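You operate a simulated robot arm through the tools that you are given. There is no shell and no other tool.

You are at the controls of a simulated robot arm. One attempt, no reset.

TASK
Clear the turntable: its bush to the green square, knob back to start, go plug back in its cup.
Fine: swing the dial arm away before setting the bush down; the other bushes stay.

The check looks at the end state, three seconds after you hand in, the way a careful person would. Anything else that was tipped, shoved, dropped, spilled or broken makes it a failure.

THE ROBOT
A 7-joint arm with a two-finger parallel gripper, fixed in place. Base frame: the origin is at the foot of the arm, x ahead of it, y to its left, z up; the work surface is at about z = 740. Readings come in mm, degrees, newtons and seconds.
With the tool pointing down near the work surface it reaches from about 200 to 680 mm from the base axis. Its first joint turns from -66.0 to 66.0 degrees. Payload 2.4 kg.
The tool frame sits at the grasp point between the pads (the TCP): z along the fingers, y along the line on which they close. The tips reach 30 mm beyond it. The gripper opens to 94 mm. The fingers are 28 mm wide and 10 mm thick; the gripper's body (50 by 96 mm) begins 55 mm behind the TCP.
Orientation is that of the tool frame in the base frame, as a unit quaternion [w, x, y, z]. With the fingers straight down and closing along the base's y, the tool's x points along the base's -x, its y along +y and its z along -z.

THE INTERFACE
- The arm moves only by the tool apply_moves. Its argument "increments" is text: rows parted by semicolons, each of 7 numbers parted by spaces: the shift along the tool's x, y, z in m, then the turn, a rotation vector about the tool's x, y, z in degrees, then the finger opening in m, from 0 to 0.094. In form: x y z wx wy wz jaw; .... A call has 1 to 20 rows; each row is the pose to reach, as a shift and turn from the pose commanded when the call began, along the tool's axes at that moment. Rows are played at 5 a second. More than 50 mm and 8.6 degrees between two rows, or a gripper value outside its range, and nothing of the call is played. Where a pose cannot be reached the arm comes as near as it can. A force on the tool above 40 N (or 10 N above the force at the start of the call, whichever is more), or a blocked arm, ends the call early, and 0.2 s more pass. The fingers move at their own pace (about 153 mm/s each) and stop on an object; they squeeze with about 27 N. The grip force told is the motor's: it shows also when the fingers shut on nothing. Time passes only in rows, and 0.2 s behind the last, so rows that repeat a pose let the fingers close. It gives the time, the measured TCP pose, the force on the tool (base axes), the opening and the grip force at its end, in the units of the frame above (readings bear some noise), with the torque about the TCP (base axes, N m) and any sound that the robot's microphone picked up.
- Cameras (640 x 400 px; columns grow to the right, rows downward): "scene" is fixed at [36.6, 470.9, 1447.6]; the picture's right is [-0.78, -0.63, 0.00], its down [-0.33, 0.41, -0.85] and it looks along [0.54, -0.66, -0.52] (base axes); focal length 289 px, centre (320, 200). "wrist" rides on the gripper at [76, 14, -102] in the tool frame; the picture's right is [-0.18, 0.98, 0.00], its down [-0.75, -0.14, -0.64] and it looks along [-0.63, -0.12, 0.77] (tool axes); focal length 243 px, centre (320, 200). There is no depth. A picture from a camera that has moved, and an enlarged one, comes with that camera's place and axes in the base frame and with its lens.
- capture(camera): a new picture of that camera. No time passes.
- zoom(camera, box): a new picture of the part [left, top, right, bottom] of that camera's present view, enlarged. No time passes.
- close_job(): hands the job in; it is judged then, once.

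Places have to be worked out from the pictures, the camera data and where the tool is seen. Open the gripper and draw the arm clear of the work before you hand the job in, unless the task says otherwise.

The tools are called after "Request:" by a JSON object that holds its "api" and its "payload". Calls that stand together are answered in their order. apply_moves: Moves the arm, as the interface text tells. Its arguments: {"type":"object","properties":{"increments":{"type":"string"}},"required":["increments"]} The other tools are called the same way: capture (camera) takes a picture; zoom (camera, box) takes an enlarged picture of a part of a camera's view; close_job () hands the job in.

At the start:

```text
clock: 0.0
position: [350.0, -122.0, 1218.8]
ee_rot: [0.0, -0.001, 1.0, 0.0]
force: [0.1, 0.4, 0.0]
ft_torque: [0.02, 0.01, -0.03]
width: 94.2
grasp_force: 0.1
```

scene: 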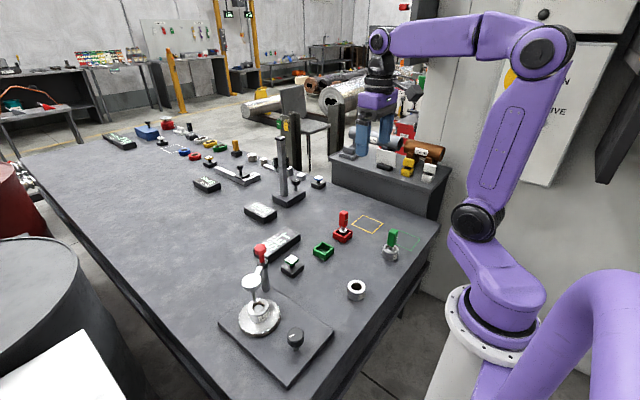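
wrist: 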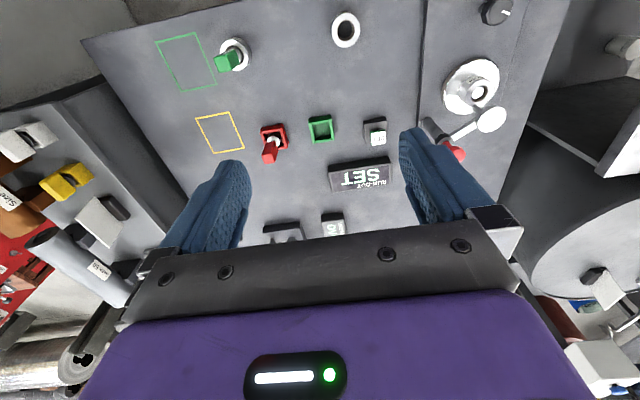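

I'll look closer at the work area before moving anything.

Request:
{"api": "zoom", "payload": {"camera": "scene", "box": [210, 200, 450, 390]}}

Request:
{"api": "zoom", "payload": {"camera": "wrist", "box": [400, 0, 560, 170]}}

Request:
{"api": "zoom", "payload": {"camera": "wrist", "box": [140, 0, 420, 170]}}

Request:
{"api": "zoom", "payload": {"camera": "scene", "box": [210, 225, 350, 390]}}

```text
2.11 times, centred on (330, 295) of scene
camera zoom: at [36.6, 470.9, 1447.6], right [-0.78, -0.63, 0.0], down [-0.33, 0.41, -0.85], along [0.54, -0.66, -0.52], focal length 609 px, centre (299, 0)
```

zoom: 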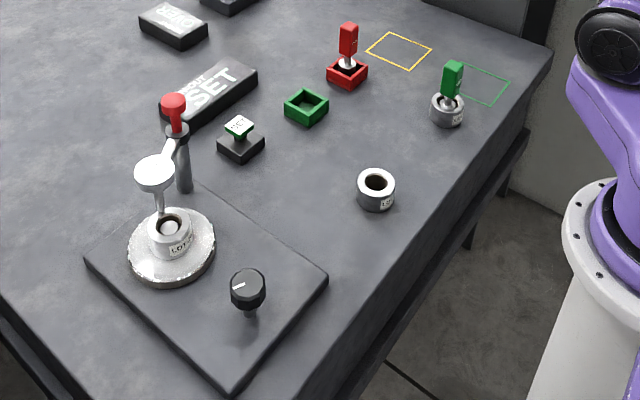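

```text
2.35 times, centred on (480, 85) of wrist
camera zoom: at [272.0, -108.3, 1322.6], right [0.18, 0.98, 0.0], down [0.75, -0.14, 0.64], along [0.63, -0.12, -0.77], focal length 571 px, centre (-56, 471)
```

zoom: 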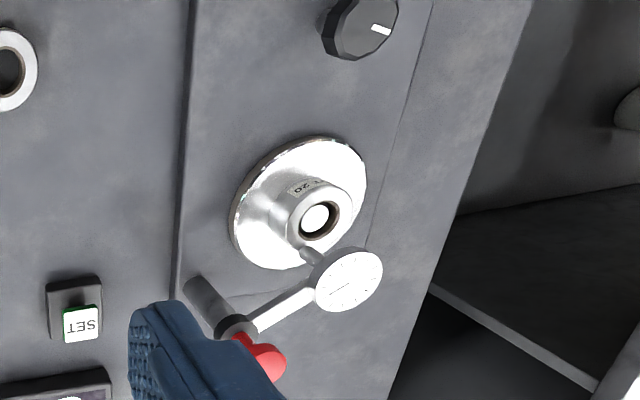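

```text
2.29 times, centred on (280, 85) of wrist
camera zoom: at [272.0, -108.3, 1322.6], right [0.18, 0.98, 0.0], down [0.75, -0.14, 0.64], along [0.63, -0.12, -0.77], focal length 555 px, centre (411, 463)
```

zoom: 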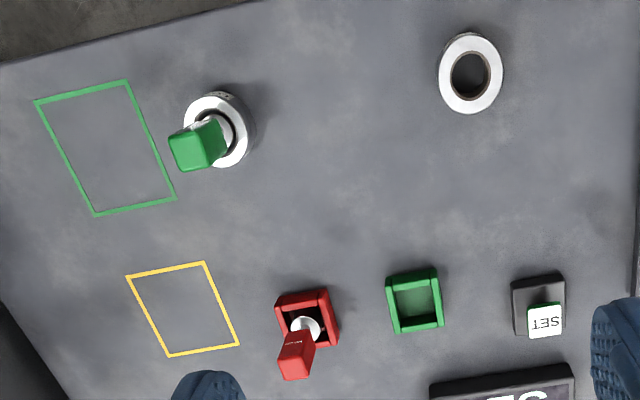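

```text
2.42 times, centred on (280, 308) of scene
camera zoom: at [36.6, 470.9, 1447.6], right [-0.78, -0.63, 0.0], down [-0.33, 0.41, -0.85], along [0.54, -0.66, -0.52], focal length 701 px, centre (417, -61)
```

zoom: 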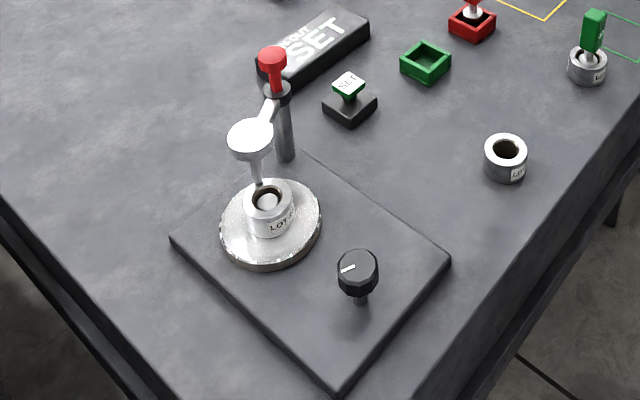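

The dial rig has a bush on the disc at roughly (483,184), a knob at about (349,180), and a post with a red handle near (550,100). I'm moving above the rig at a safe height for a closer look.

Request:
{"api": "apply_moves", "payload": {"increments": "-0.01 0.034 0.017 0 0 0 0.094; -0.02 0.068 0.035 0 0 0 0.094; -0.03 0.102 0.052 0 0 0 0.094; -0.04 0.136 0.07 0 0 0 0.094; -0.05 0.17 0.087 0 0 0 0.094; -0.06 0.204 0.104 0 0 0 0.094; -0.07 0.238 0.122 0 0 0 0.094; -0.08 0.272 0.139 0 0 0 0.094; -0.08 0.272 0.139 0 0 0 0.094"}}

Request:
{"api": "capture", "payload": {"camera": "wrist"}}

Request:
{"api": "zoom", "payload": {"camera": "wrist", "box": [200, 0, 440, 180]}}

```text
clock: 2.0
position: [429.8, 149.1, 1080.4]
ee_rot: [0.001, 0.001, 1.0, 0.0]
force: [0.1, -0.5, 0.6]
ft_torque: [0.02, 0.0, 0.0]
width: 94.0
grasp_force: 0.2
```

```text
taken
camera wrist: at [352.2, 163.6, 1183.2], right [0.18, 0.98, 0.0], down [0.75, -0.14, 0.64], along [0.63, -0.12, -0.77], focal length 243 px, centre (320, 200)
```

wrist: 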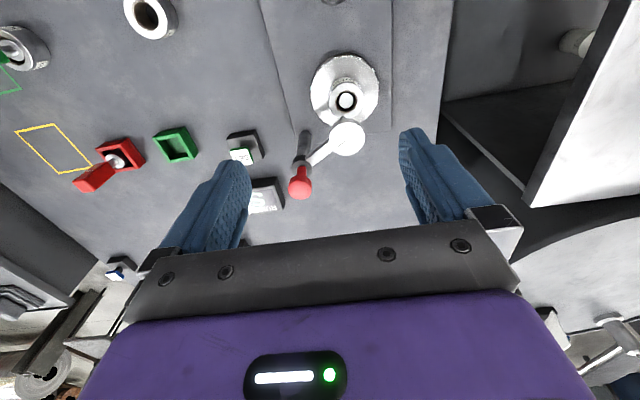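

```text
2.22 times, centred on (320, 90) of wrist
camera zoom: at [352.2, 163.6, 1183.2], right [0.18, 0.98, 0.0], down [0.75, -0.14, 0.64], along [0.63, -0.12, -0.77], focal length 539 px, centre (320, 444)
```

zoom: 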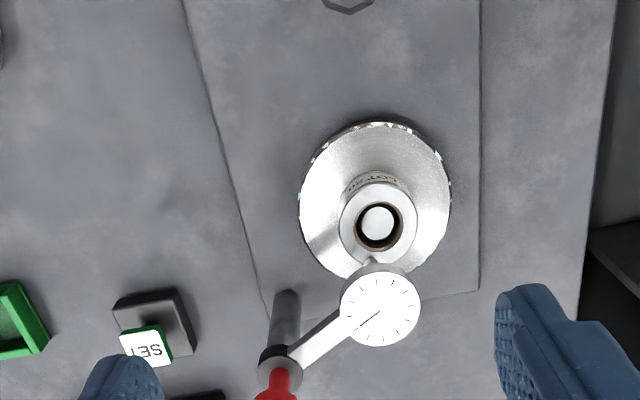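

The bush sits on a spindle peg with the dial probe just behind it, and the red handle stands on top of the pivot post. Next I'm pulling back toward the base to look closely at the black knob and any start mark near it.

Request:
{"api": "apply_moves", "payload": {"increments": "0.032 0.006 0.026 0 0 0 0.094; 0.064 0.012 0.052 0 0 0 0.094; 0.096 0.018 0.078 0 0 0 0.094; 0.128 0.024 0.104 0 0 0 0.094; 0.16 0.03 0.13 0 0 0 0.094; 0.16 0.03 0.13 0 0 0 0.094"}}

Request:
{"api": "capture", "payload": {"camera": "wrist"}}

Request:
{"api": "zoom", "payload": {"camera": "wrist", "box": [230, 0, 430, 160]}}

Request:
{"api": "zoom", "payload": {"camera": "scene", "box": [260, 300, 340, 360]}}

```text
clock: 3.4
position: [268.0, 181.7, 949.8]
ee_rot: [0.001, 0.0, 1.0, 0.0]
force: [0.0, 0.2, 1.0]
ft_torque: [0.0, -0.02, 0.0]
width: 93.9
grasp_force: 0.2
```

```text
taken
camera wrist: at [192.0, 195.9, 1053.5], right [0.18, 0.98, 0.0], down [0.75, -0.14, 0.64], along [0.63, -0.12, -0.77], focal length 243 px, centre (320, 200)
```

wrist: 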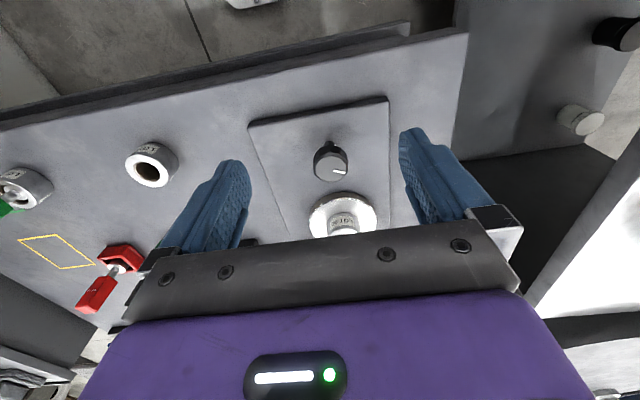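

```text
2.50 times, centred on (330, 80) of wrist
camera zoom: at [192.0, 195.9, 1053.5], right [0.18, 0.98, 0.0], down [0.75, -0.14, 0.64], along [0.63, -0.12, -0.77], focal length 606 px, centre (295, 500)
```

zoom: 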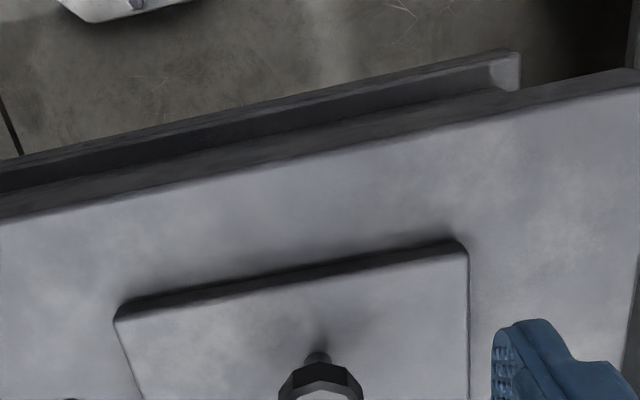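

```text
6.67 times, centred on (300, 330) of scene
camera zoom: at [36.5, 470.9, 1447.6], right [-0.78, -0.63, 0.0], down [-0.33, 0.41, -0.85], along [0.54, -0.66, -0.52], focal length 1928 px, centre (453, -667)
```

zoom: 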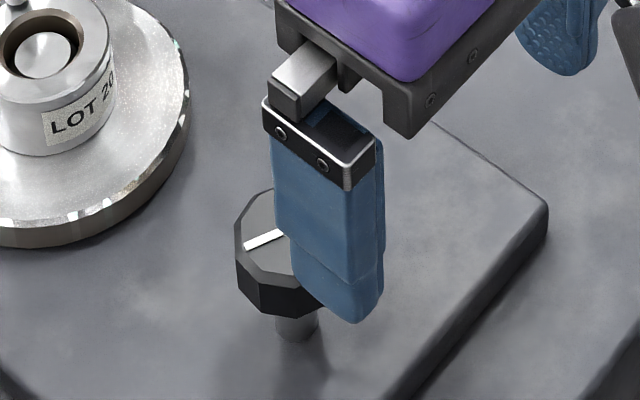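

I'm zooming on the knob itself from this wrist view.

Request:
{"api": "zoom", "payload": {"camera": "wrist", "box": [280, 120, 400, 240]}}

Request:
{"api": "zoom", "payload": {"camera": "wrist", "box": [240, 90, 410, 200]}}

```text
3.33 times, centred on (340, 180) of wrist
camera zoom: at [192.0, 195.9, 1053.5], right [0.18, 0.98, 0.0], down [0.75, -0.14, 0.64], along [0.63, -0.12, -0.77], focal length 809 px, centre (253, 267)
```

zoom: 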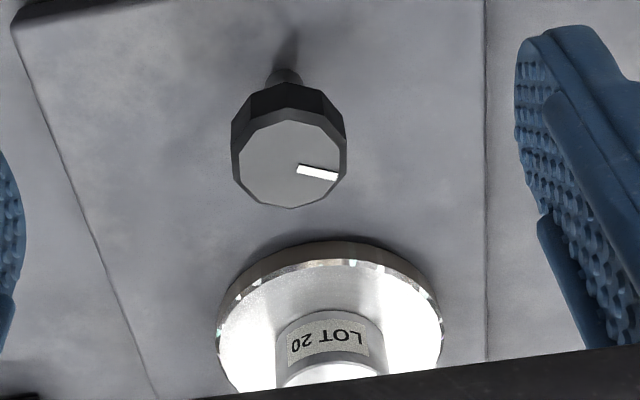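

```text
3.64 times, centred on (325, 145) of wrist
camera zoom: at [192.0, 195.9, 1053.5], right [0.18, 0.98, 0.0], down [0.75, -0.14, 0.64], along [0.63, -0.12, -0.77], focal length 882 px, centre (302, 400)
```

zoom: 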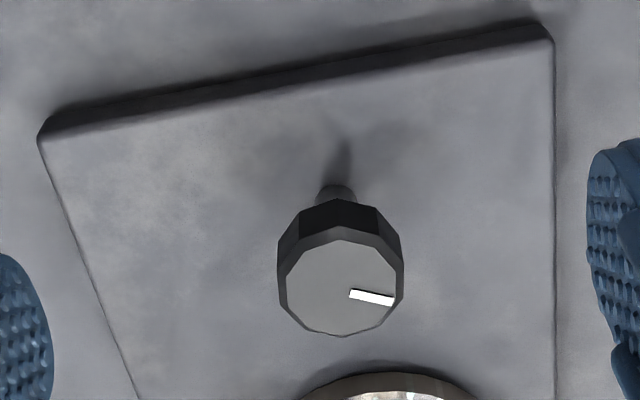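

No start mark is visible from this side. I'll swing over to the go plug at about (329,-288), which also clears the scene camera's view of the rig.

Request:
{"api": "apply_moves", "payload": {"increments": "0.0 -0.045 0 0 0 0 0.094; 0 -0.09 0 0 0 0 0.094; 0 -0.135 0 0 0 0 0.094; 0 -0.18 0 0 0 0 0.094; 0 -0.225 0 0 0 0 0.094; 0 -0.27 0 0 0 0 0.094; 0 -0.315 0 0 0 0 0.094; 0 -0.36 0 0 0 0 0.094; 0 -0.405 0 0 0 0 0.094; 0 -0.45 0 0 0 0 0.094; 0 -0.47 0 0 0 0 0.094; 0 -0.47 0 0 0 0 0.094"}}

Request:
{"api": "capture", "payload": {"camera": "wrist"}}

Request:
{"api": "zoom", "payload": {"camera": "scene", "box": [215, 290, 335, 390]}}

Request:
{"api": "zoom", "payload": {"camera": "scene", "box": [235, 230, 305, 290]}}

Request:
{"api": "zoom", "payload": {"camera": "scene", "box": [270, 310, 325, 360]}}

```text
clock: 6.0
position: [269.2, -290.0, 949.9]
ee_rot: [0.002, 0.0, 1.0, -0.001]
force: [0.1, -0.8, 0.2]
ft_torque: [-0.04, -0.01, 0.0]
width: 94.0
grasp_force: 0.1
```

```text
taken
camera wrist: at [192.3, -276.3, 1053.8], right [0.18, 0.98, 0.0], down [0.75, -0.14, 0.64], along [0.63, -0.12, -0.77], focal length 243 px, centre (320, 200)
```

wrist: 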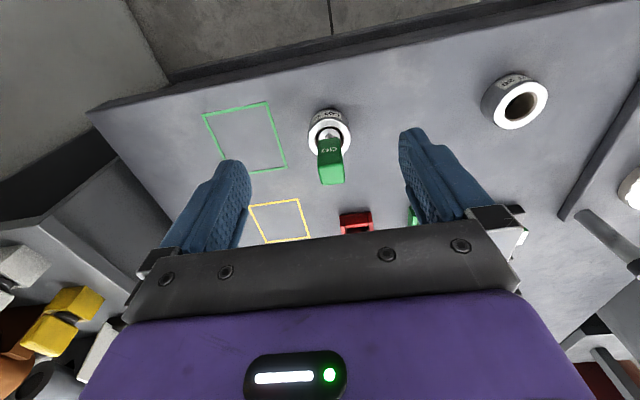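

```text
4.00 times, centred on (275, 340) of scene
camera zoom: at [36.6, 470.9, 1447.6], right [-0.78, -0.63, 0.0], down [-0.33, 0.41, -0.85], along [0.54, -0.66, -0.52], focal length 1157 px, centre (500, -360)
```

zoom: 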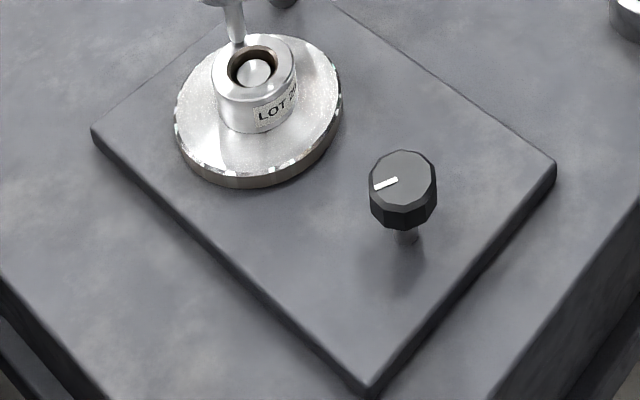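

```text
6.67 times, centred on (270, 260) of scene
camera zoom: at [36.6, 470.9, 1447.6], right [-0.78, -0.63, 0.0], down [-0.33, 0.41, -0.85], along [0.54, -0.66, -0.52], focal length 1928 px, centre (653, -200)
```

zoom: 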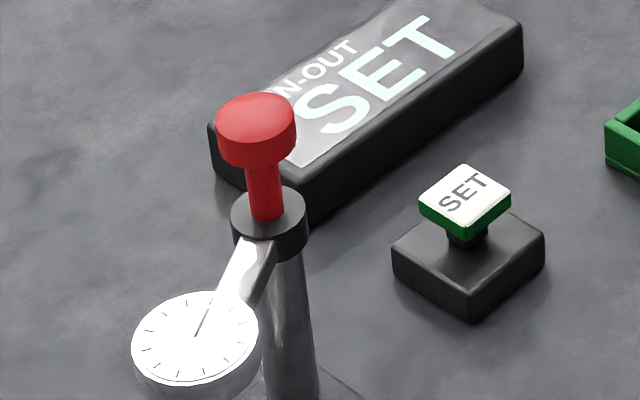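

```text
8.00 times, centred on (298, 335) of scene
camera zoom: at [36.6, 470.9, 1447.6], right [-0.78, -0.63, 0.0], down [-0.33, 0.41, -0.85], along [0.54, -0.66, -0.52], focal length 2314 px, centre (500, -880)
```

zoom: 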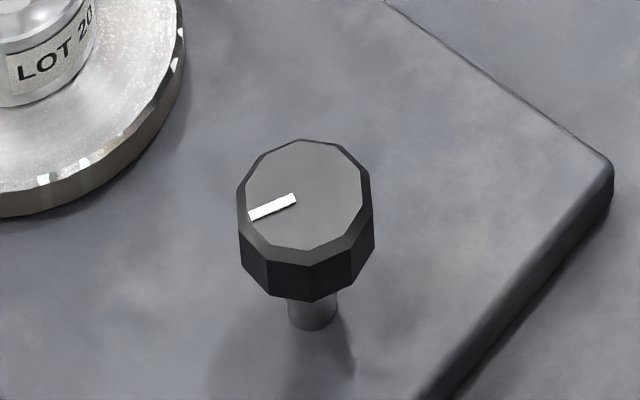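

The knob pointer shows clearly but there's still no reference mark around it. I'll check the signs and other table objects for clues, plus a closer look at the plug and disc.

Request:
{"api": "zoom", "payload": {"camera": "scene", "box": [90, 110, 290, 235]}}

Request:
{"api": "zoom", "payload": {"camera": "scene", "box": [230, 135, 330, 225]}}

Request:
{"api": "zoom", "payload": {"camera": "scene", "box": [225, 255, 305, 345]}}

Request:
{"api": "zoom", "payload": {"camera": "wrist", "box": [280, 90, 380, 200]}}

Request:
{"api": "zoom", "payload": {"camera": "scene", "box": [325, 200, 425, 270]}}

```text
3.20 times, centred on (190, 172) of scene
camera zoom: at [36.6, 470.9, 1447.6], right [-0.78, -0.63, 0.0], down [-0.33, 0.41, -0.85], along [0.54, -0.66, -0.52], focal length 926 px, centre (736, 288)
```

zoom: 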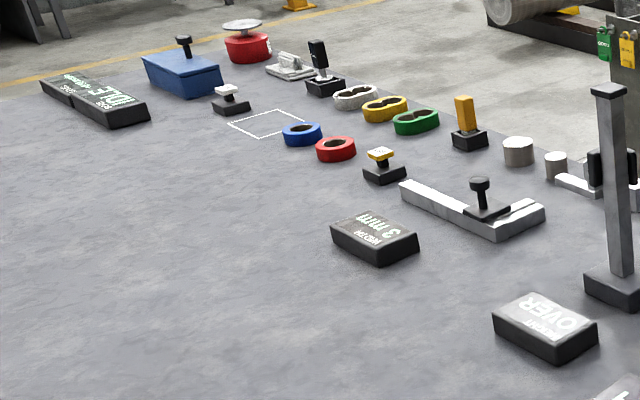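

```text
4.44 times, centred on (280, 180) of scene
camera zoom: at [36.6, 470.9, 1447.6], right [-0.78, -0.63, 0.0], down [-0.33, 0.41, -0.85], along [0.54, -0.66, -0.52], focal length 1286 px, centre (498, 289)
```

zoom: 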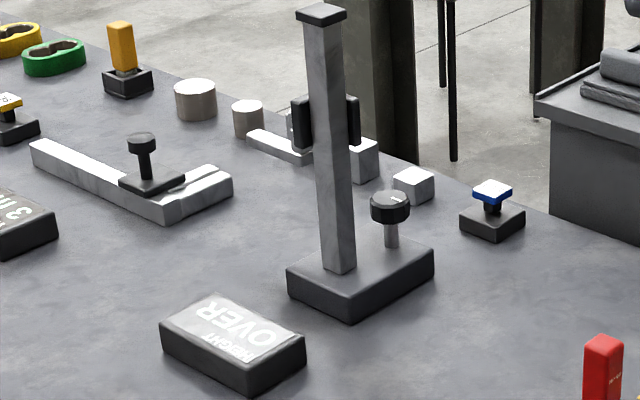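

```text
4.44 times, centred on (265, 300) of scene
camera zoom: at [36.6, 470.9, 1447.6], right [-0.78, -0.63, 0.0], down [-0.33, 0.41, -0.85], along [0.54, -0.66, -0.52], focal length 1286 px, centre (564, -244)
```

zoom: 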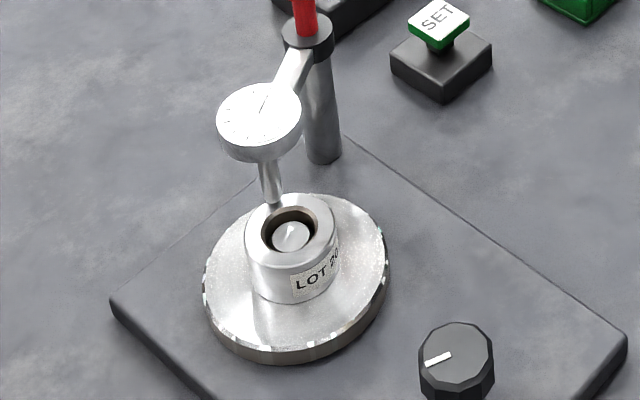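

```text
3.64 times, centred on (330, 145) of wrist
camera zoom: at [192.3, -276.3, 1053.8], right [0.18, 0.98, 0.0], down [0.75, -0.14, 0.64], along [0.63, -0.12, -0.77], focal length 882 px, centre (284, 400)
```

zoom: 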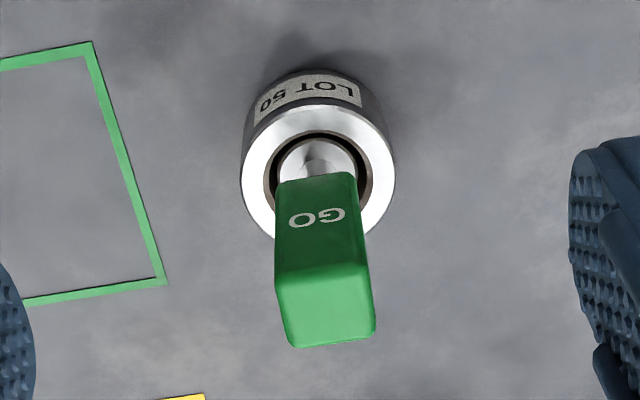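

```text
5.71 times, centred on (375, 235) of scene
camera zoom: at [36.6, 470.9, 1447.6], right [-0.78, -0.63, 0.0], down [-0.33, 0.41, -0.85], along [0.54, -0.66, -0.52], focal length 1653 px, centre (6, 0)
```

zoom: 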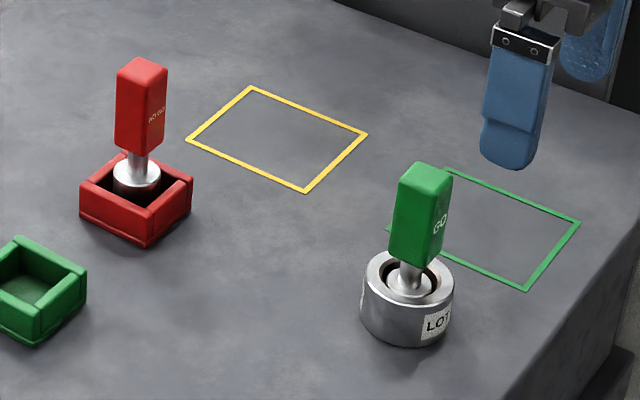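

The display sign reads "RUN-OUT SET", and the spindle peg top seems to carry a small mark. I'm zooming in on that peg and on the display.

Request:
{"api": "zoom", "payload": {"camera": "scene", "box": [244, 288, 284, 318]}}

Request:
{"api": "zoom", "payload": {"camera": "scene", "box": [225, 290, 295, 345]}}

Request:
{"api": "zoom", "payload": {"camera": "scene", "box": [245, 220, 310, 265]}}

Request:
{"api": "zoom", "payload": {"camera": "scene", "box": [238, 268, 268, 294]}}

```text
13.33 times, centred on (264, 303) of scene
camera zoom: at [36.6, 470.9, 1447.6], right [-0.78, -0.63, 0.0], down [-0.33, 0.41, -0.85], along [0.54, -0.66, -0.52], focal length 3856 px, centre (1067, -1173)
```

zoom: 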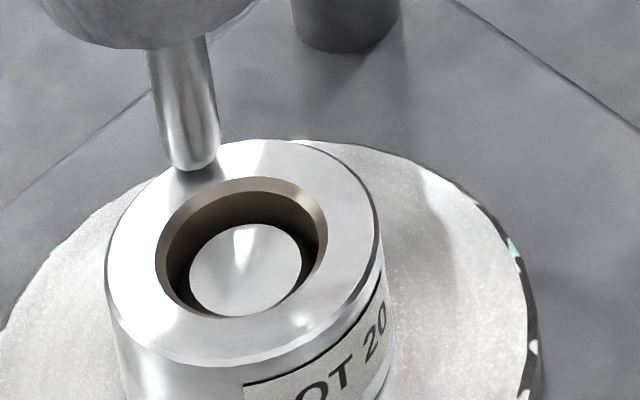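

```text
7.27 times, centred on (260, 318) of scene
camera zoom: at [36.6, 470.9, 1447.6], right [-0.78, -0.63, 0.0], down [-0.33, 0.41, -0.85], along [0.54, -0.66, -0.52], focal length 2104 px, centre (756, -654)
```

zoom: 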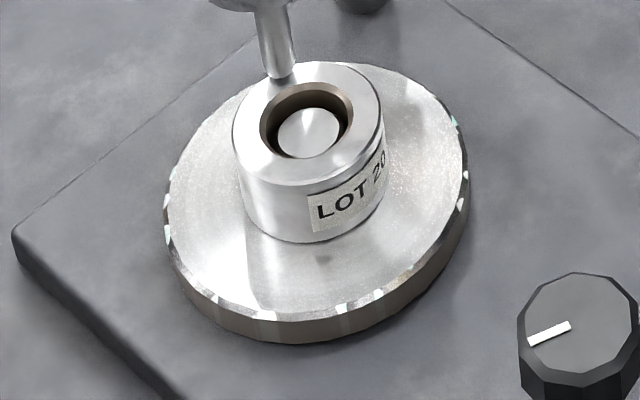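

```text
8.89 times, centred on (278, 242) of scene
camera zoom: at [36.6, 470.9, 1447.6], right [-0.78, -0.63, 0.0], down [-0.33, 0.41, -0.85], along [0.54, -0.66, -0.52], focal length 2571 px, centre (698, -178)
```

zoom: 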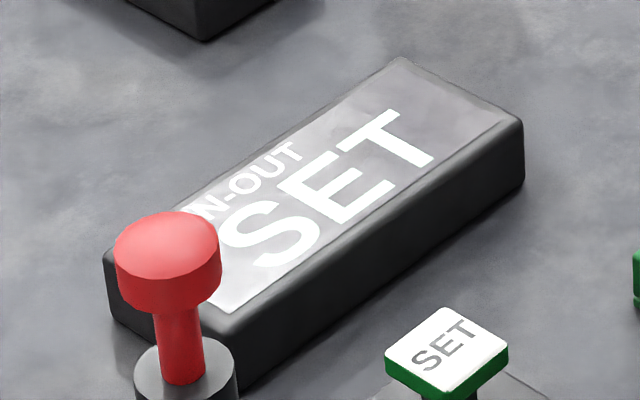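

```text
15.38 times, centred on (253, 281) of scene
camera zoom: at [36.6, 470.9, 1447.6], right [-0.78, -0.63, 0.0], down [-0.33, 0.41, -0.85], along [0.54, -0.66, -0.52], focal length 4450 px, centre (1351, -1046)
```

zoom: 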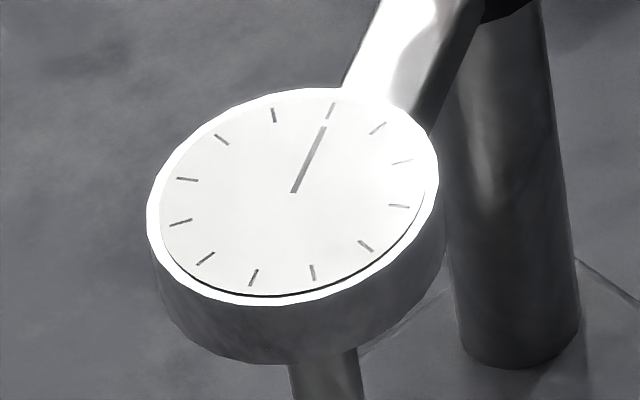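

The go plug handle is a block about 24 mm square centred near (328,-290), with its top near z=850 and its sides aligned with the base axes. I'll move directly above it and check alignment.

Request:
{"api": "apply_moves", "payload": {"increments": "-0.03 0 0.0 0 0 0 0.094; -0.058 -0.0005 0.02 0 0 0 0.094; -0.058 -0.0005 0.04 0 0 0 0.07; -0.058 -0.0005 0.04 0 0 0 0.07"}}

Request:
{"api": "capture", "payload": {"camera": "wrist"}}

Request:
{"api": "capture", "payload": {"camera": "scene"}}

```text
clock: 7.0
position: [326.2, -291.2, 910.5]
ee_rot: [0.001, 0.0, 1.0, 0.0]
force: [-0.2, -0.2, -0.6]
ft_torque: [-0.02, 0.01, -0.01]
width: 69.9
grasp_force: 0.0
```

```text
taken
camera wrist: at [249.4, -276.9, 1014.2], right [0.18, 0.98, 0.0], down [0.75, -0.14, 0.64], along [0.63, -0.12, -0.77], focal length 243 px, centre (320, 200)
```

wrist: 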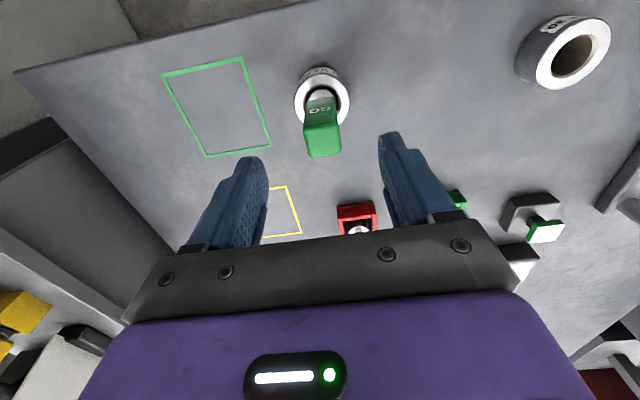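

```text
taken
```

scene: 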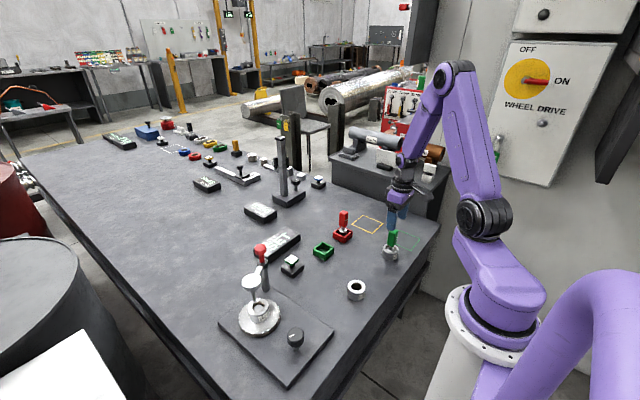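

Request:
{"api": "zoom", "payload": {"camera": "wrist", "box": [270, 60, 380, 170]}}

```text
3.64 times, centred on (325, 115) of wrist
camera zoom: at [249.4, -276.9, 1014.2], right [0.18, 0.98, 0.0], down [0.75, -0.14, 0.64], along [0.63, -0.12, -0.77], focal length 882 px, centre (302, 509)
```

zoom: 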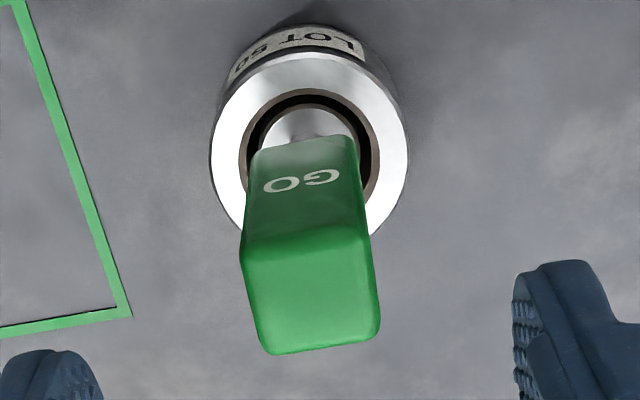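

The handle centre comes out near (329.5,-290), so I'll shift by about 3 mm, descend to grasp height and close.

Request:
{"api": "apply_moves", "payload": {"increments": "-0.003 0.001 0.03 0 0 0 0.07; -0.003 0.001 0.055 0 0 0 0.06; -0.003 0.001 0.077 0 0 0 0.05; -0.003 0.001 0.077 0 0 0 0.03; -0.003 0.001 0.077 0 0 0 0.015; -0.003 0.001 0.077 0 0 0 0.01; -0.003 0.001 0.077 0 0 0 0.01"}}

Request:
{"api": "capture", "payload": {"camera": "wrist"}}

Request:
{"api": "zoom", "payload": {"camera": "scene", "box": [345, 190, 445, 270]}}

```text
clock: 8.6
position: [330.9, -290.5, 834.7]
ee_rot: [-0.001, -0.001, 1.0, 0.0]
force: [0.4, 0.2, -0.9]
ft_torque: [0.01, -0.02, 0.06]
width: 30.0
grasp_force: 27.0
```

```text
taken
camera wrist: at [253.3, -275.4, 937.2], right [0.18, 0.98, 0.0], down [0.75, -0.14, 0.64], along [0.63, -0.12, -0.77], focal length 243 px, centre (320, 200)
```

wrist: 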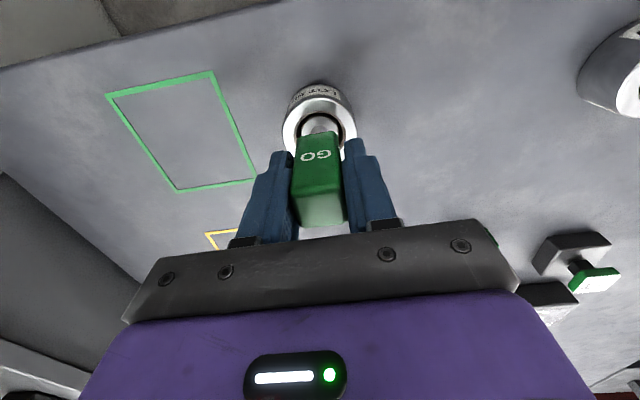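

```text
5.00 times, centred on (395, 230) of scene
camera zoom: at [36.6, 470.9, 1447.6], right [-0.78, -0.63, 0.0], down [-0.33, 0.41, -0.85], along [0.54, -0.66, -0.52], focal length 1446 px, centre (-55, 50)
```

zoom: 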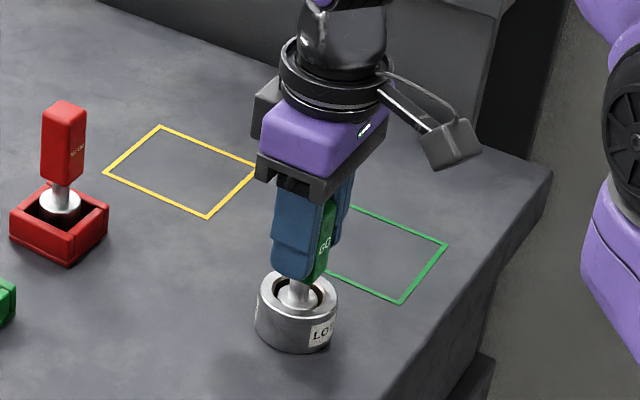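

Gripped at 30 mm with 27 N. Now lifting the plug straight up out of the bush and checking the bush stays put.

Request:
{"api": "apply_moves", "payload": {"increments": "0 0 -0.008 0 0 0 0.01; 0 0 -0.02 0 0 0 0.01; 0 0 -0.035 0 0 0 0.01; 0 0 -0.055 0 0 0 0.01; 0 0 -0.08 0 0 0 0.01; 0 0 -0.1 0 0 0 0.01; 0 0 -0.1 0 0 0 0.01"}}

Request:
{"api": "capture", "payload": {"camera": "wrist"}}

Request:
{"api": "zoom", "payload": {"camera": "scene", "box": [345, 160, 445, 270]}}

```text
clock: 10.2
position: [330.6, -289.5, 929.8]
ee_rot: [0.0, -0.001, 1.0, 0.001]
force: [0.2, 0.1, -1.7]
ft_torque: [0.01, 0.0, 0.0]
width: 30.5
grasp_force: 27.1
```

```text
taken
camera wrist: at [253.2, -275.0, 1034.9], right [0.18, 0.98, 0.0], down [0.75, -0.14, 0.64], along [0.63, -0.12, -0.77], focal length 243 px, centre (320, 200)
```

wrist: 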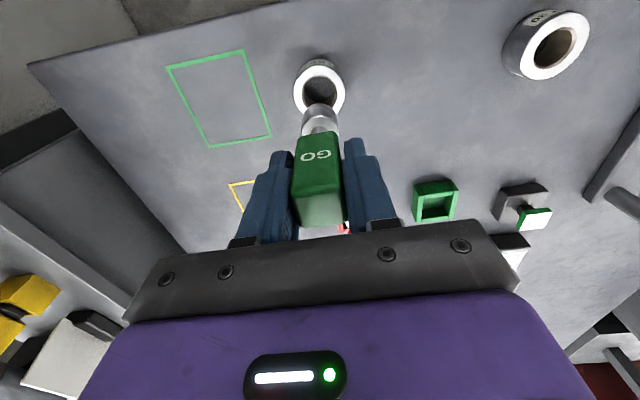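

```text
3.64 times, centred on (395, 215) of scene
camera zoom: at [36.6, 470.9, 1447.6], right [-0.78, -0.63, 0.0], down [-0.33, 0.41, -0.85], along [0.54, -0.66, -0.52], focal length 1052 px, centre (47, 146)
```

zoom: 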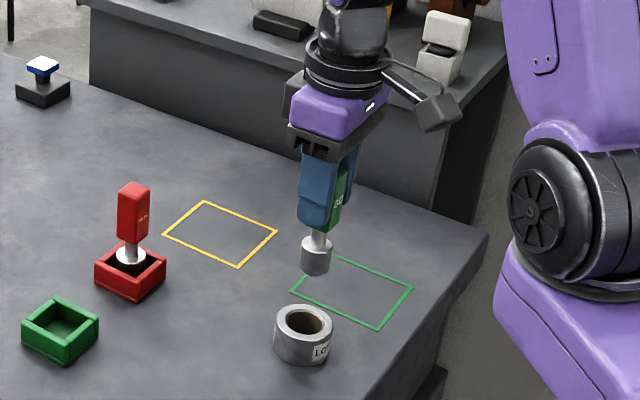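

The plug is out, its bottom is about 95 mm below the TCP, and the LOT 50 bush didn't move. I'll carry it to a spot just short of the green cup to locate the cup precisely.

Request:
{"api": "apply_moves", "payload": {"increments": "-0.025 0.025 -0.01 0 0 0 0.01; -0.055 0.05 -0.01 0 0 0 0.01; -0.082 0.075 -0.01 0 0 0 0.01; -0.109 0.1 -0.01 0 0 0 0.01; -0.109 0.1 -0.01 0 0 0 0.01"}}

Request:
{"api": "capture", "payload": {"camera": "wrist"}}

Request:
{"api": "zoom", "payload": {"camera": "wrist", "box": [310, 100, 410, 200]}}

Request:
{"api": "zoom", "payload": {"camera": "scene", "box": [295, 190, 375, 270]}}

```text
clock: 11.4
position: [441.2, -191.5, 941.3]
ee_rot: [0.001, 0.0, 1.0, 0.0]
force: [-0.2, 0.4, -2.9]
ft_torque: [-0.02, -0.04, 0.02]
width: 30.2
grasp_force: 26.7
```

```text
taken
camera wrist: at [363.8, -176.2, 1045.6], right [0.18, 0.98, 0.0], down [0.75, -0.14, 0.64], along [0.63, -0.12, -0.77], focal length 243 px, centre (320, 200)
```

wrist: 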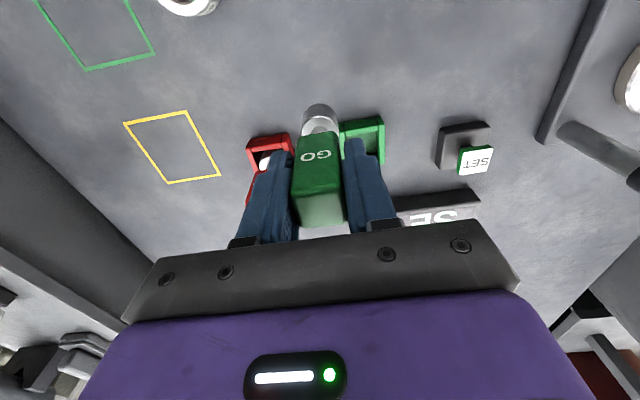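

```text
4.00 times, centred on (360, 150) of wrist
camera zoom: at [363.8, -176.2, 1045.6], right [0.18, 0.98, 0.0], down [0.75, -0.14, 0.64], along [0.63, -0.12, -0.77], focal length 970 px, centre (160, 400)
```

zoom: 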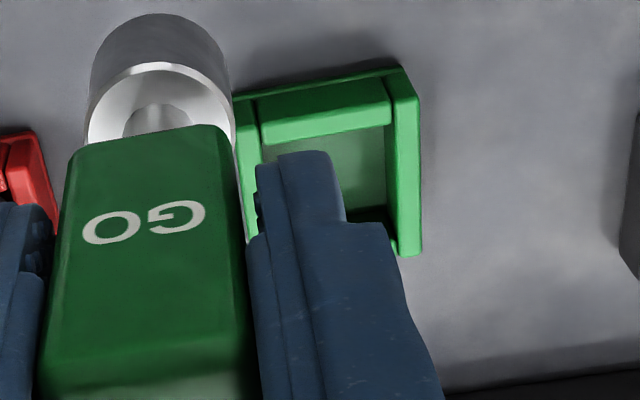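

```text
5.00 times, centred on (335, 230) of scene
camera zoom: at [36.6, 470.9, 1447.6], right [-0.78, -0.63, 0.0], down [-0.33, 0.41, -0.85], along [0.54, -0.66, -0.52], focal length 1446 px, centre (245, 50)
```

zoom: 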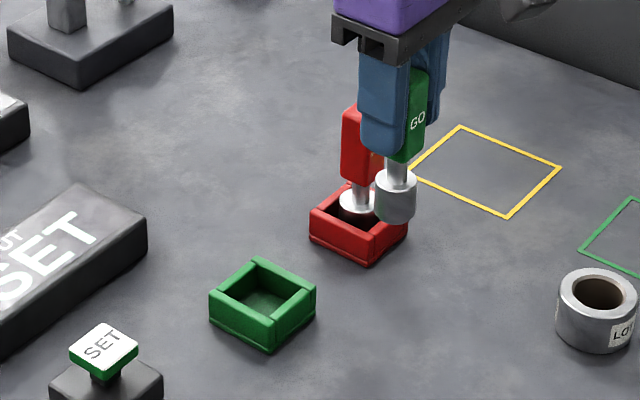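

The cup is about 55 mm square, centred near (520,-150), rim at z≈763, once I correct the scene camera's roughly 7 mm x bias. I'll move the plug over it and lower until its bottom is about 12 mm above the rim, then check.

Request:
{"api": "apply_moves", "payload": {"increments": "-0.027 0.013 0 0 0 0 0.01; -0.054 0.027 0 0 0 0 0.01; -0.08 0.04 0 0 0 0 0.01; -0.08 0.04 0.03 0 0 0 0.01; -0.08 0.04 0.055 0 0 0 0.01; -0.08 0.04 0.072 0 0 0 0.01; -0.08 0.04 0.072 0 0 0 0.01"}}

Request:
{"api": "zoom", "payload": {"camera": "wrist", "box": [270, 80, 370, 180]}}

Request:
{"api": "zoom", "payload": {"camera": "scene", "box": [290, 200, 360, 270]}}

```text
clock: 13.0
position: [520.5, -148.5, 869.8]
ee_rot: [0.001, -0.001, 1.0, 0.0]
force: [-0.5, 0.6, -1.9]
ft_torque: [0.02, 0.02, 0.0]
width: 30.2
grasp_force: 26.8
```

```text
4.00 times, centred on (320, 130) of wrist
camera zoom: at [443.8, -134.3, 973.9], right [0.18, 0.98, 0.0], down [0.75, -0.14, 0.64], along [0.63, -0.12, -0.77], focal length 970 px, centre (320, 480)
```

zoom: 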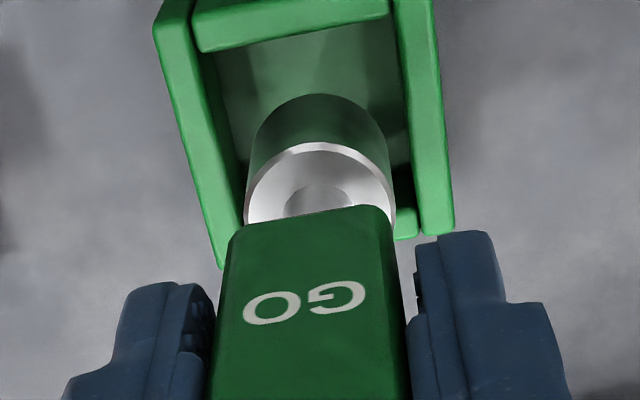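

```text
5.71 times, centred on (325, 235) of scene
camera zoom: at [36.6, 470.9, 1447.6], right [-0.78, -0.63, 0.0], down [-0.33, 0.41, -0.85], along [0.54, -0.66, -0.52], focal length 1653 px, centre (291, 0)
```

zoom: 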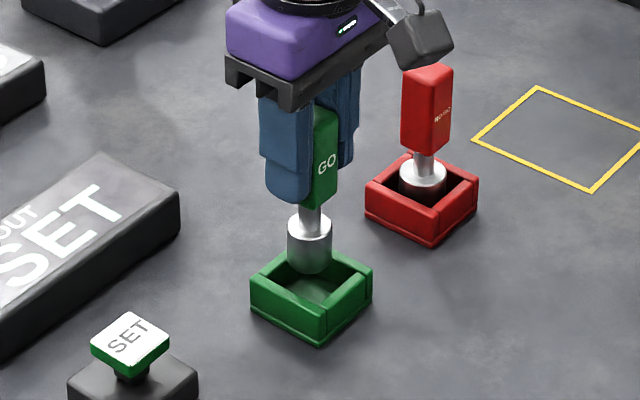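

The plug lines up with the cup to within about 2 mm. I'll nudge −1.5 mm in x and y and lower slowly toward the floor.

Request:
{"api": "apply_moves", "payload": {"increments": "-0.0785 0.0385 0.072 0 0 0 0.01"}}

```text
refused: row 1 steps farther than a row can; nothing moved
```

That call mistakenly used the previous call's offsets and was refused, so nothing moved. Reissuing relative to the current pose.

Request:
{"api": "apply_moves", "payload": {"increments": "0.0015 -0.0015 0.0 0 0 0 0.01; 0.0015 -0.0015 0.01 0 0 0 0.01; 0.0015 -0.0015 0.02 0 0 0 0.01; 0.0015 -0.0015 0.028 0 0 0 0.01; 0.0015 -0.0015 0.031 0 0 0 0.01; 0.0015 -0.0015 0.031 0 0 0 0.01"}}

Request:
{"api": "zoom", "payload": {"camera": "wrist", "box": [270, 80, 370, 180]}}

Request:
{"api": "zoom", "payload": {"camera": "scene", "box": [290, 200, 360, 270]}}

```text
clock: 14.4
position: [517.9, -151.3, 839.2]
ee_rot: [0.001, 0.0, 1.0, -0.001]
force: [-0.5, 0.6, -2.8]
ft_torque: [-0.04, 0.04, 0.0]
width: 30.4
grasp_force: 26.9
```

```text
4.00 times, centred on (320, 130) of wrist
camera zoom: at [441.5, -136.9, 943.2], right [0.18, 0.98, 0.0], down [0.75, -0.14, 0.64], along [0.63, -0.12, -0.77], focal length 970 px, centre (320, 480)
```

zoom: 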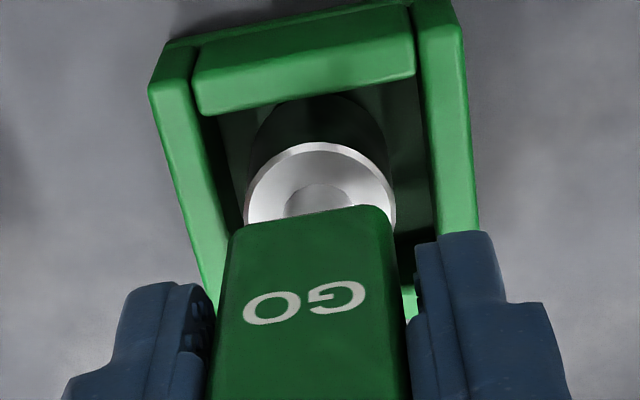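

```text
5.71 times, centred on (325, 235) of scene
camera zoom: at [36.6, 470.9, 1447.6], right [-0.78, -0.63, 0.0], down [-0.33, 0.41, -0.85], along [0.54, -0.66, -0.52], focal length 1653 px, centre (291, 0)
```

zoom: 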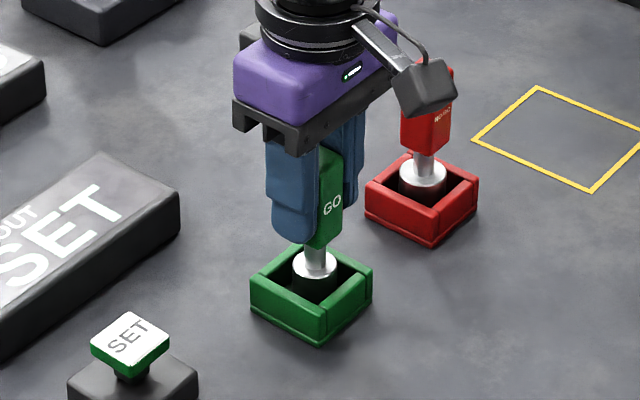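

The plug is inside the cup and centred. Now lowering in small steps until it touches the floor.

Request:
{"api": "apply_moves", "payload": {"increments": "0 0 0.0015 0 0 0 0.01; 0 0 0.003 0 0 0 0.01; 0 0 0.003 0 0 0 0.01"}}

```text
clock: 15.2
position: [519.8, -151.5, 837.0]
ee_rot: [0.002, -0.001, 1.0, 0.0]
force: [-0.6, 2.6, 19.8]
ft_torque: [0.1, -0.08, 0.02]
width: 30.0
grasp_force: 27.0
```

It has touched the floor (20 N). I'll back off slightly, open the fingers, and rise clear.

Request:
{"api": "apply_moves", "payload": {"increments": "0 0 -0.001 0 0 0 0.01; 0 0 -0.001 0 0 0 0.03; 0 0 -0.001 0 0 0 0.045; 0 0 -0.001 0 0 0 0.06; 0 0 -0.001 0 0 0 0.06"}}

Request:
{"api": "zoom", "payload": {"camera": "wrist", "box": [240, 50, 400, 250]}}

Request:
{"api": "zoom", "payload": {"camera": "scene", "box": [290, 200, 360, 270]}}

```text
clock: 16.4
position: [518.9, -151.2, 837.6]
ee_rot: [0.0, 0.0, 1.0, 0.0]
force: [0.6, -0.1, -0.9]
ft_torque: [0.0, -0.03, 0.01]
width: 60.0
grasp_force: 0.0
```

```text
2.00 times, centred on (320, 150) of wrist
camera zoom: at [441.0, -137.1, 941.4], right [0.18, 0.98, 0.0], down [0.75, -0.14, 0.64], along [0.63, -0.12, -0.77], focal length 485 px, centre (320, 300)
```

zoom: 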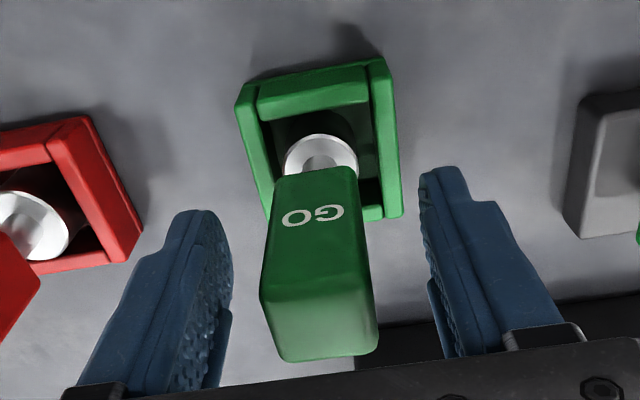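

```text
5.71 times, centred on (325, 235) of scene
camera zoom: at [36.6, 470.9, 1447.6], right [-0.78, -0.63, 0.0], down [-0.33, 0.41, -0.85], along [0.54, -0.66, -0.52], focal length 1653 px, centre (291, 0)
```

zoom: 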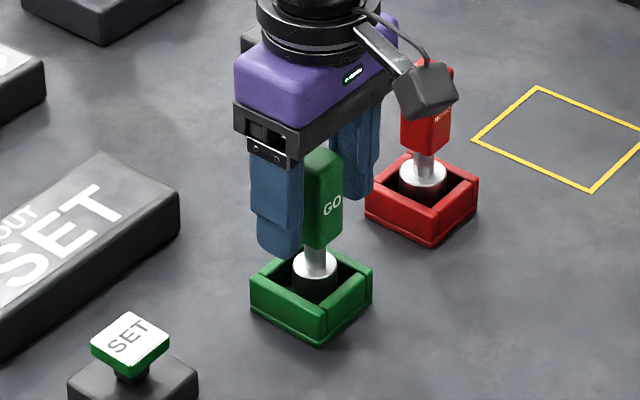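

The plug stands upright in its cup. I'll rise straight up, then move to look closely at the dial post and red handle.

Request:
{"api": "apply_moves", "payload": {"increments": "0 0 -0.03 0 0 0 0.06; 0 0 -0.07 0 0 0 0.06; 0 0 -0.11 0 0 0 0.06; 0 0 -0.15 0 0 0 0.06; 0.01 0.04 -0.175 0 0 0 0.06; 0.02 0.08 -0.2 0 0 0 0.06; 0.03 0.12 -0.212 0 0 0 0.06; 0.04 0.16 -0.212 0 0 0 0.06; 0.05 0.2 -0.212 0 0 0 0.06; 0.058 0.24 -0.212 0 0 0 0.06; 0.058 0.251 -0.212 0 0 0 0.06; 0.058 0.251 -0.212 0 0 0 0.06"}}

Request:
{"api": "capture", "payload": {"camera": "wrist"}}

Request:
{"api": "zoom", "payload": {"camera": "wrist", "box": [260, 70, 420, 230]}}

Request:
{"api": "capture", "payload": {"camera": "scene"}}

```text
clock: 19.0
position: [459.1, 100.1, 1050.8]
ee_rot: [0.0, -0.001, 1.0, 0.001]
force: [-0.2, -0.3, 0.2]
ft_torque: [0.02, 0.0, 0.0]
width: 59.9
grasp_force: 0.0
```

```text
taken
camera wrist: at [382.9, 114.8, 1154.1], right [0.18, 0.98, 0.0], down [0.75, -0.14, 0.64], along [0.63, -0.12, -0.77], focal length 243 px, centre (320, 200)
```

wrist: 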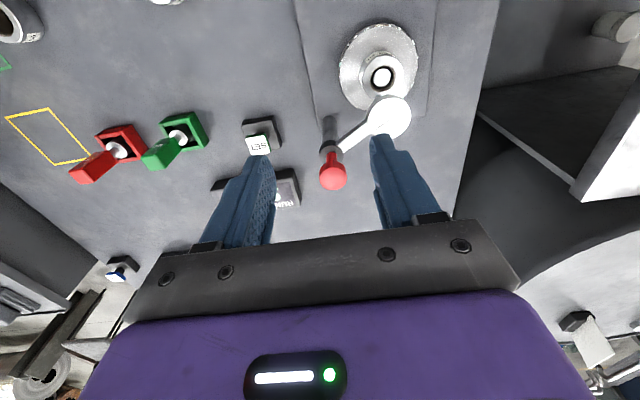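

```text
2.50 times, centred on (340, 150) of wrist
camera zoom: at [382.9, 114.8, 1154.1], right [0.18, 0.98, 0.0], down [0.75, -0.14, 0.64], along [0.63, -0.12, -0.77], focal length 606 px, centre (270, 325)
```

zoom: 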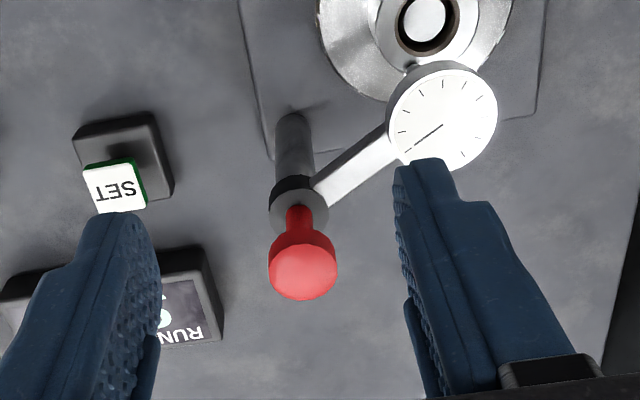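

```text
taken
```

scene: 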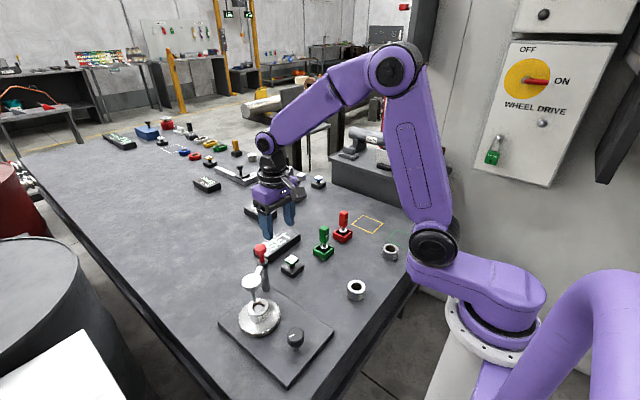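

The red mushroom handle sits on the post at about (543,101), with its head around z 903–921 and the collar near z 860. I'll hover over it to centre.

Request:
{"api": "apply_moves", "payload": {"increments": "-0.04 0.001 0.0 0 0 0 0.06; -0.082 0.001 0.02 0 0 0 0.06; -0.082 0.001 0.055 0 0 0 0.06; -0.082 0.001 0.055 0 0 0 0.06"}}

Request:
{"api": "zoom", "payload": {"camera": "wrist", "box": [240, 50, 400, 210]}}

Request:
{"api": "zoom", "payload": {"camera": "scene", "box": [220, 190, 320, 300]}}

```text
clock: 20.0
position: [540.6, 102.5, 995.3]
ee_rot: [0.0, 0.0, 1.0, 0.0]
force: [-0.2, 0.2, -0.1]
ft_torque: [-0.03, 0.0, 0.01]
width: 60.0
grasp_force: 0.0
```

```text
2.50 times, centred on (320, 130) of wrist
camera zoom: at [463.2, 117.4, 1098.7], right [0.18, 0.98, 0.0], down [0.75, -0.14, 0.64], along [0.63, -0.12, -0.77], focal length 606 px, centre (320, 375)
```

zoom: 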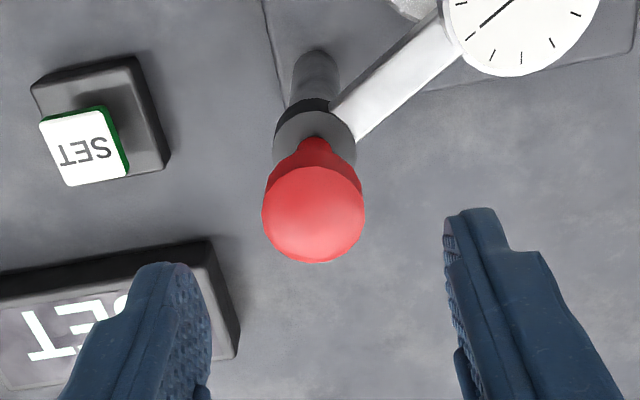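

```text
3.64 times, centred on (270, 245) of scene
camera zoom: at [36.6, 470.9, 1447.6], right [-0.78, -0.63, 0.0], down [-0.33, 0.41, -0.85], along [0.54, -0.66, -0.52], focal length 1052 px, centre (502, 36)
```

zoom: 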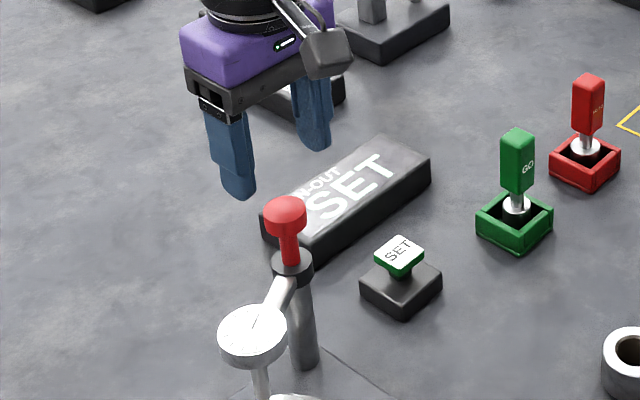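

The handle head is offset about (+6, −3) mm from the TCP. I'll shift by that, pre-rotate −30° so the swing stays within wrist range, and recheck alignment.

Request:
{"api": "apply_moves", "payload": {"increments": "-0.006 -0.0033 0 0 0 -7.5 0.06; -0.006 -0.0033 0.01 0 0 -15 0.06; -0.006 -0.0033 0.02 0 0 -22.5 0.06; -0.006 -0.0033 0.03 0 0 -30 0.06; -0.006 -0.0033 0.03 0 0 -30 0.06"}}

Request:
{"api": "capture", "payload": {"camera": "wrist"}}

Request:
{"api": "zoom", "payload": {"camera": "wrist", "box": [240, 50, 400, 210]}}

Request:
{"api": "zoom", "payload": {"camera": "scene", "box": [220, 190, 320, 300]}}

```text
clock: 21.2
position: [546.6, 98.3, 966.0]
ee_rot: [0.001, -0.26, 0.966, 0.0]
force: [-0.4, 0.3, -0.5]
ft_torque: [0.01, -0.04, -0.03]
width: 59.9
grasp_force: 0.0
```

```text
taken
camera wrist: at [473.3, 72.2, 1068.6], right [-0.33, 0.94, 0.0], down [0.72, 0.26, 0.64], along [0.61, 0.22, -0.77], focal length 243 px, centre (320, 200)
```

wrist: 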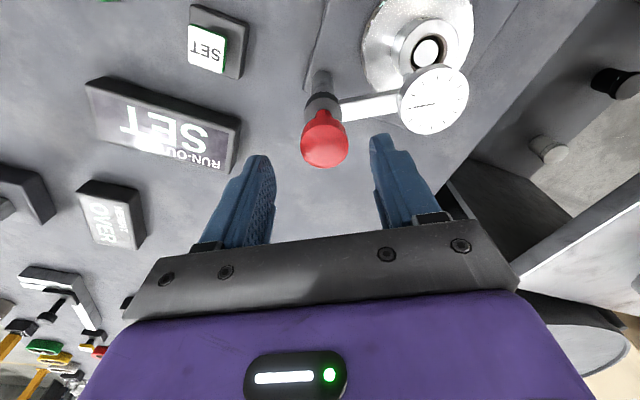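

```text
2.50 times, centred on (320, 130) of wrist
camera zoom: at [473.3, 72.2, 1068.6], right [-0.33, 0.94, 0.0], down [0.72, 0.26, 0.64], along [0.61, 0.22, -0.77], focal length 606 px, centre (320, 375)
```

zoom: 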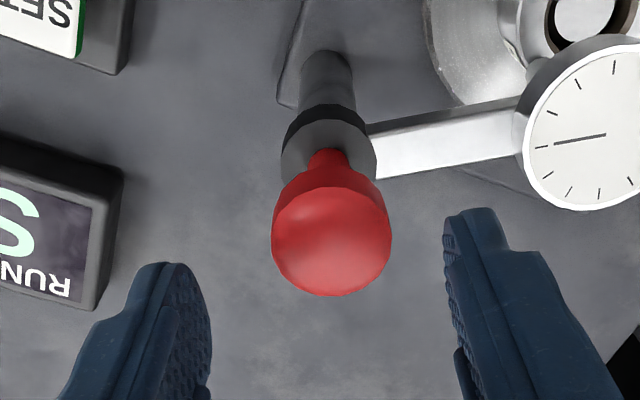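

```text
3.64 times, centred on (270, 245) of scene
camera zoom: at [36.6, 470.9, 1447.6], right [-0.78, -0.63, 0.0], down [-0.33, 0.41, -0.85], along [0.54, -0.66, -0.52], focal length 1052 px, centre (502, 36)
```

zoom: 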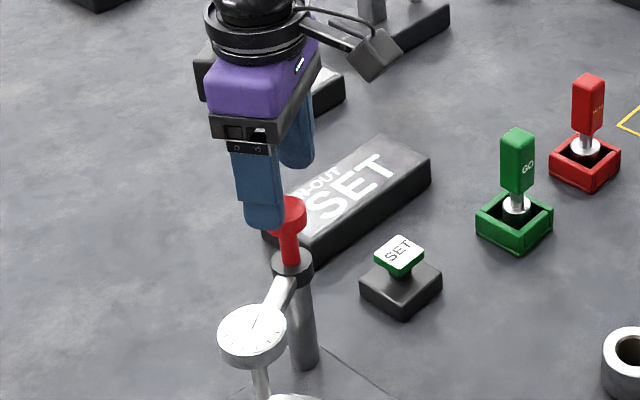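

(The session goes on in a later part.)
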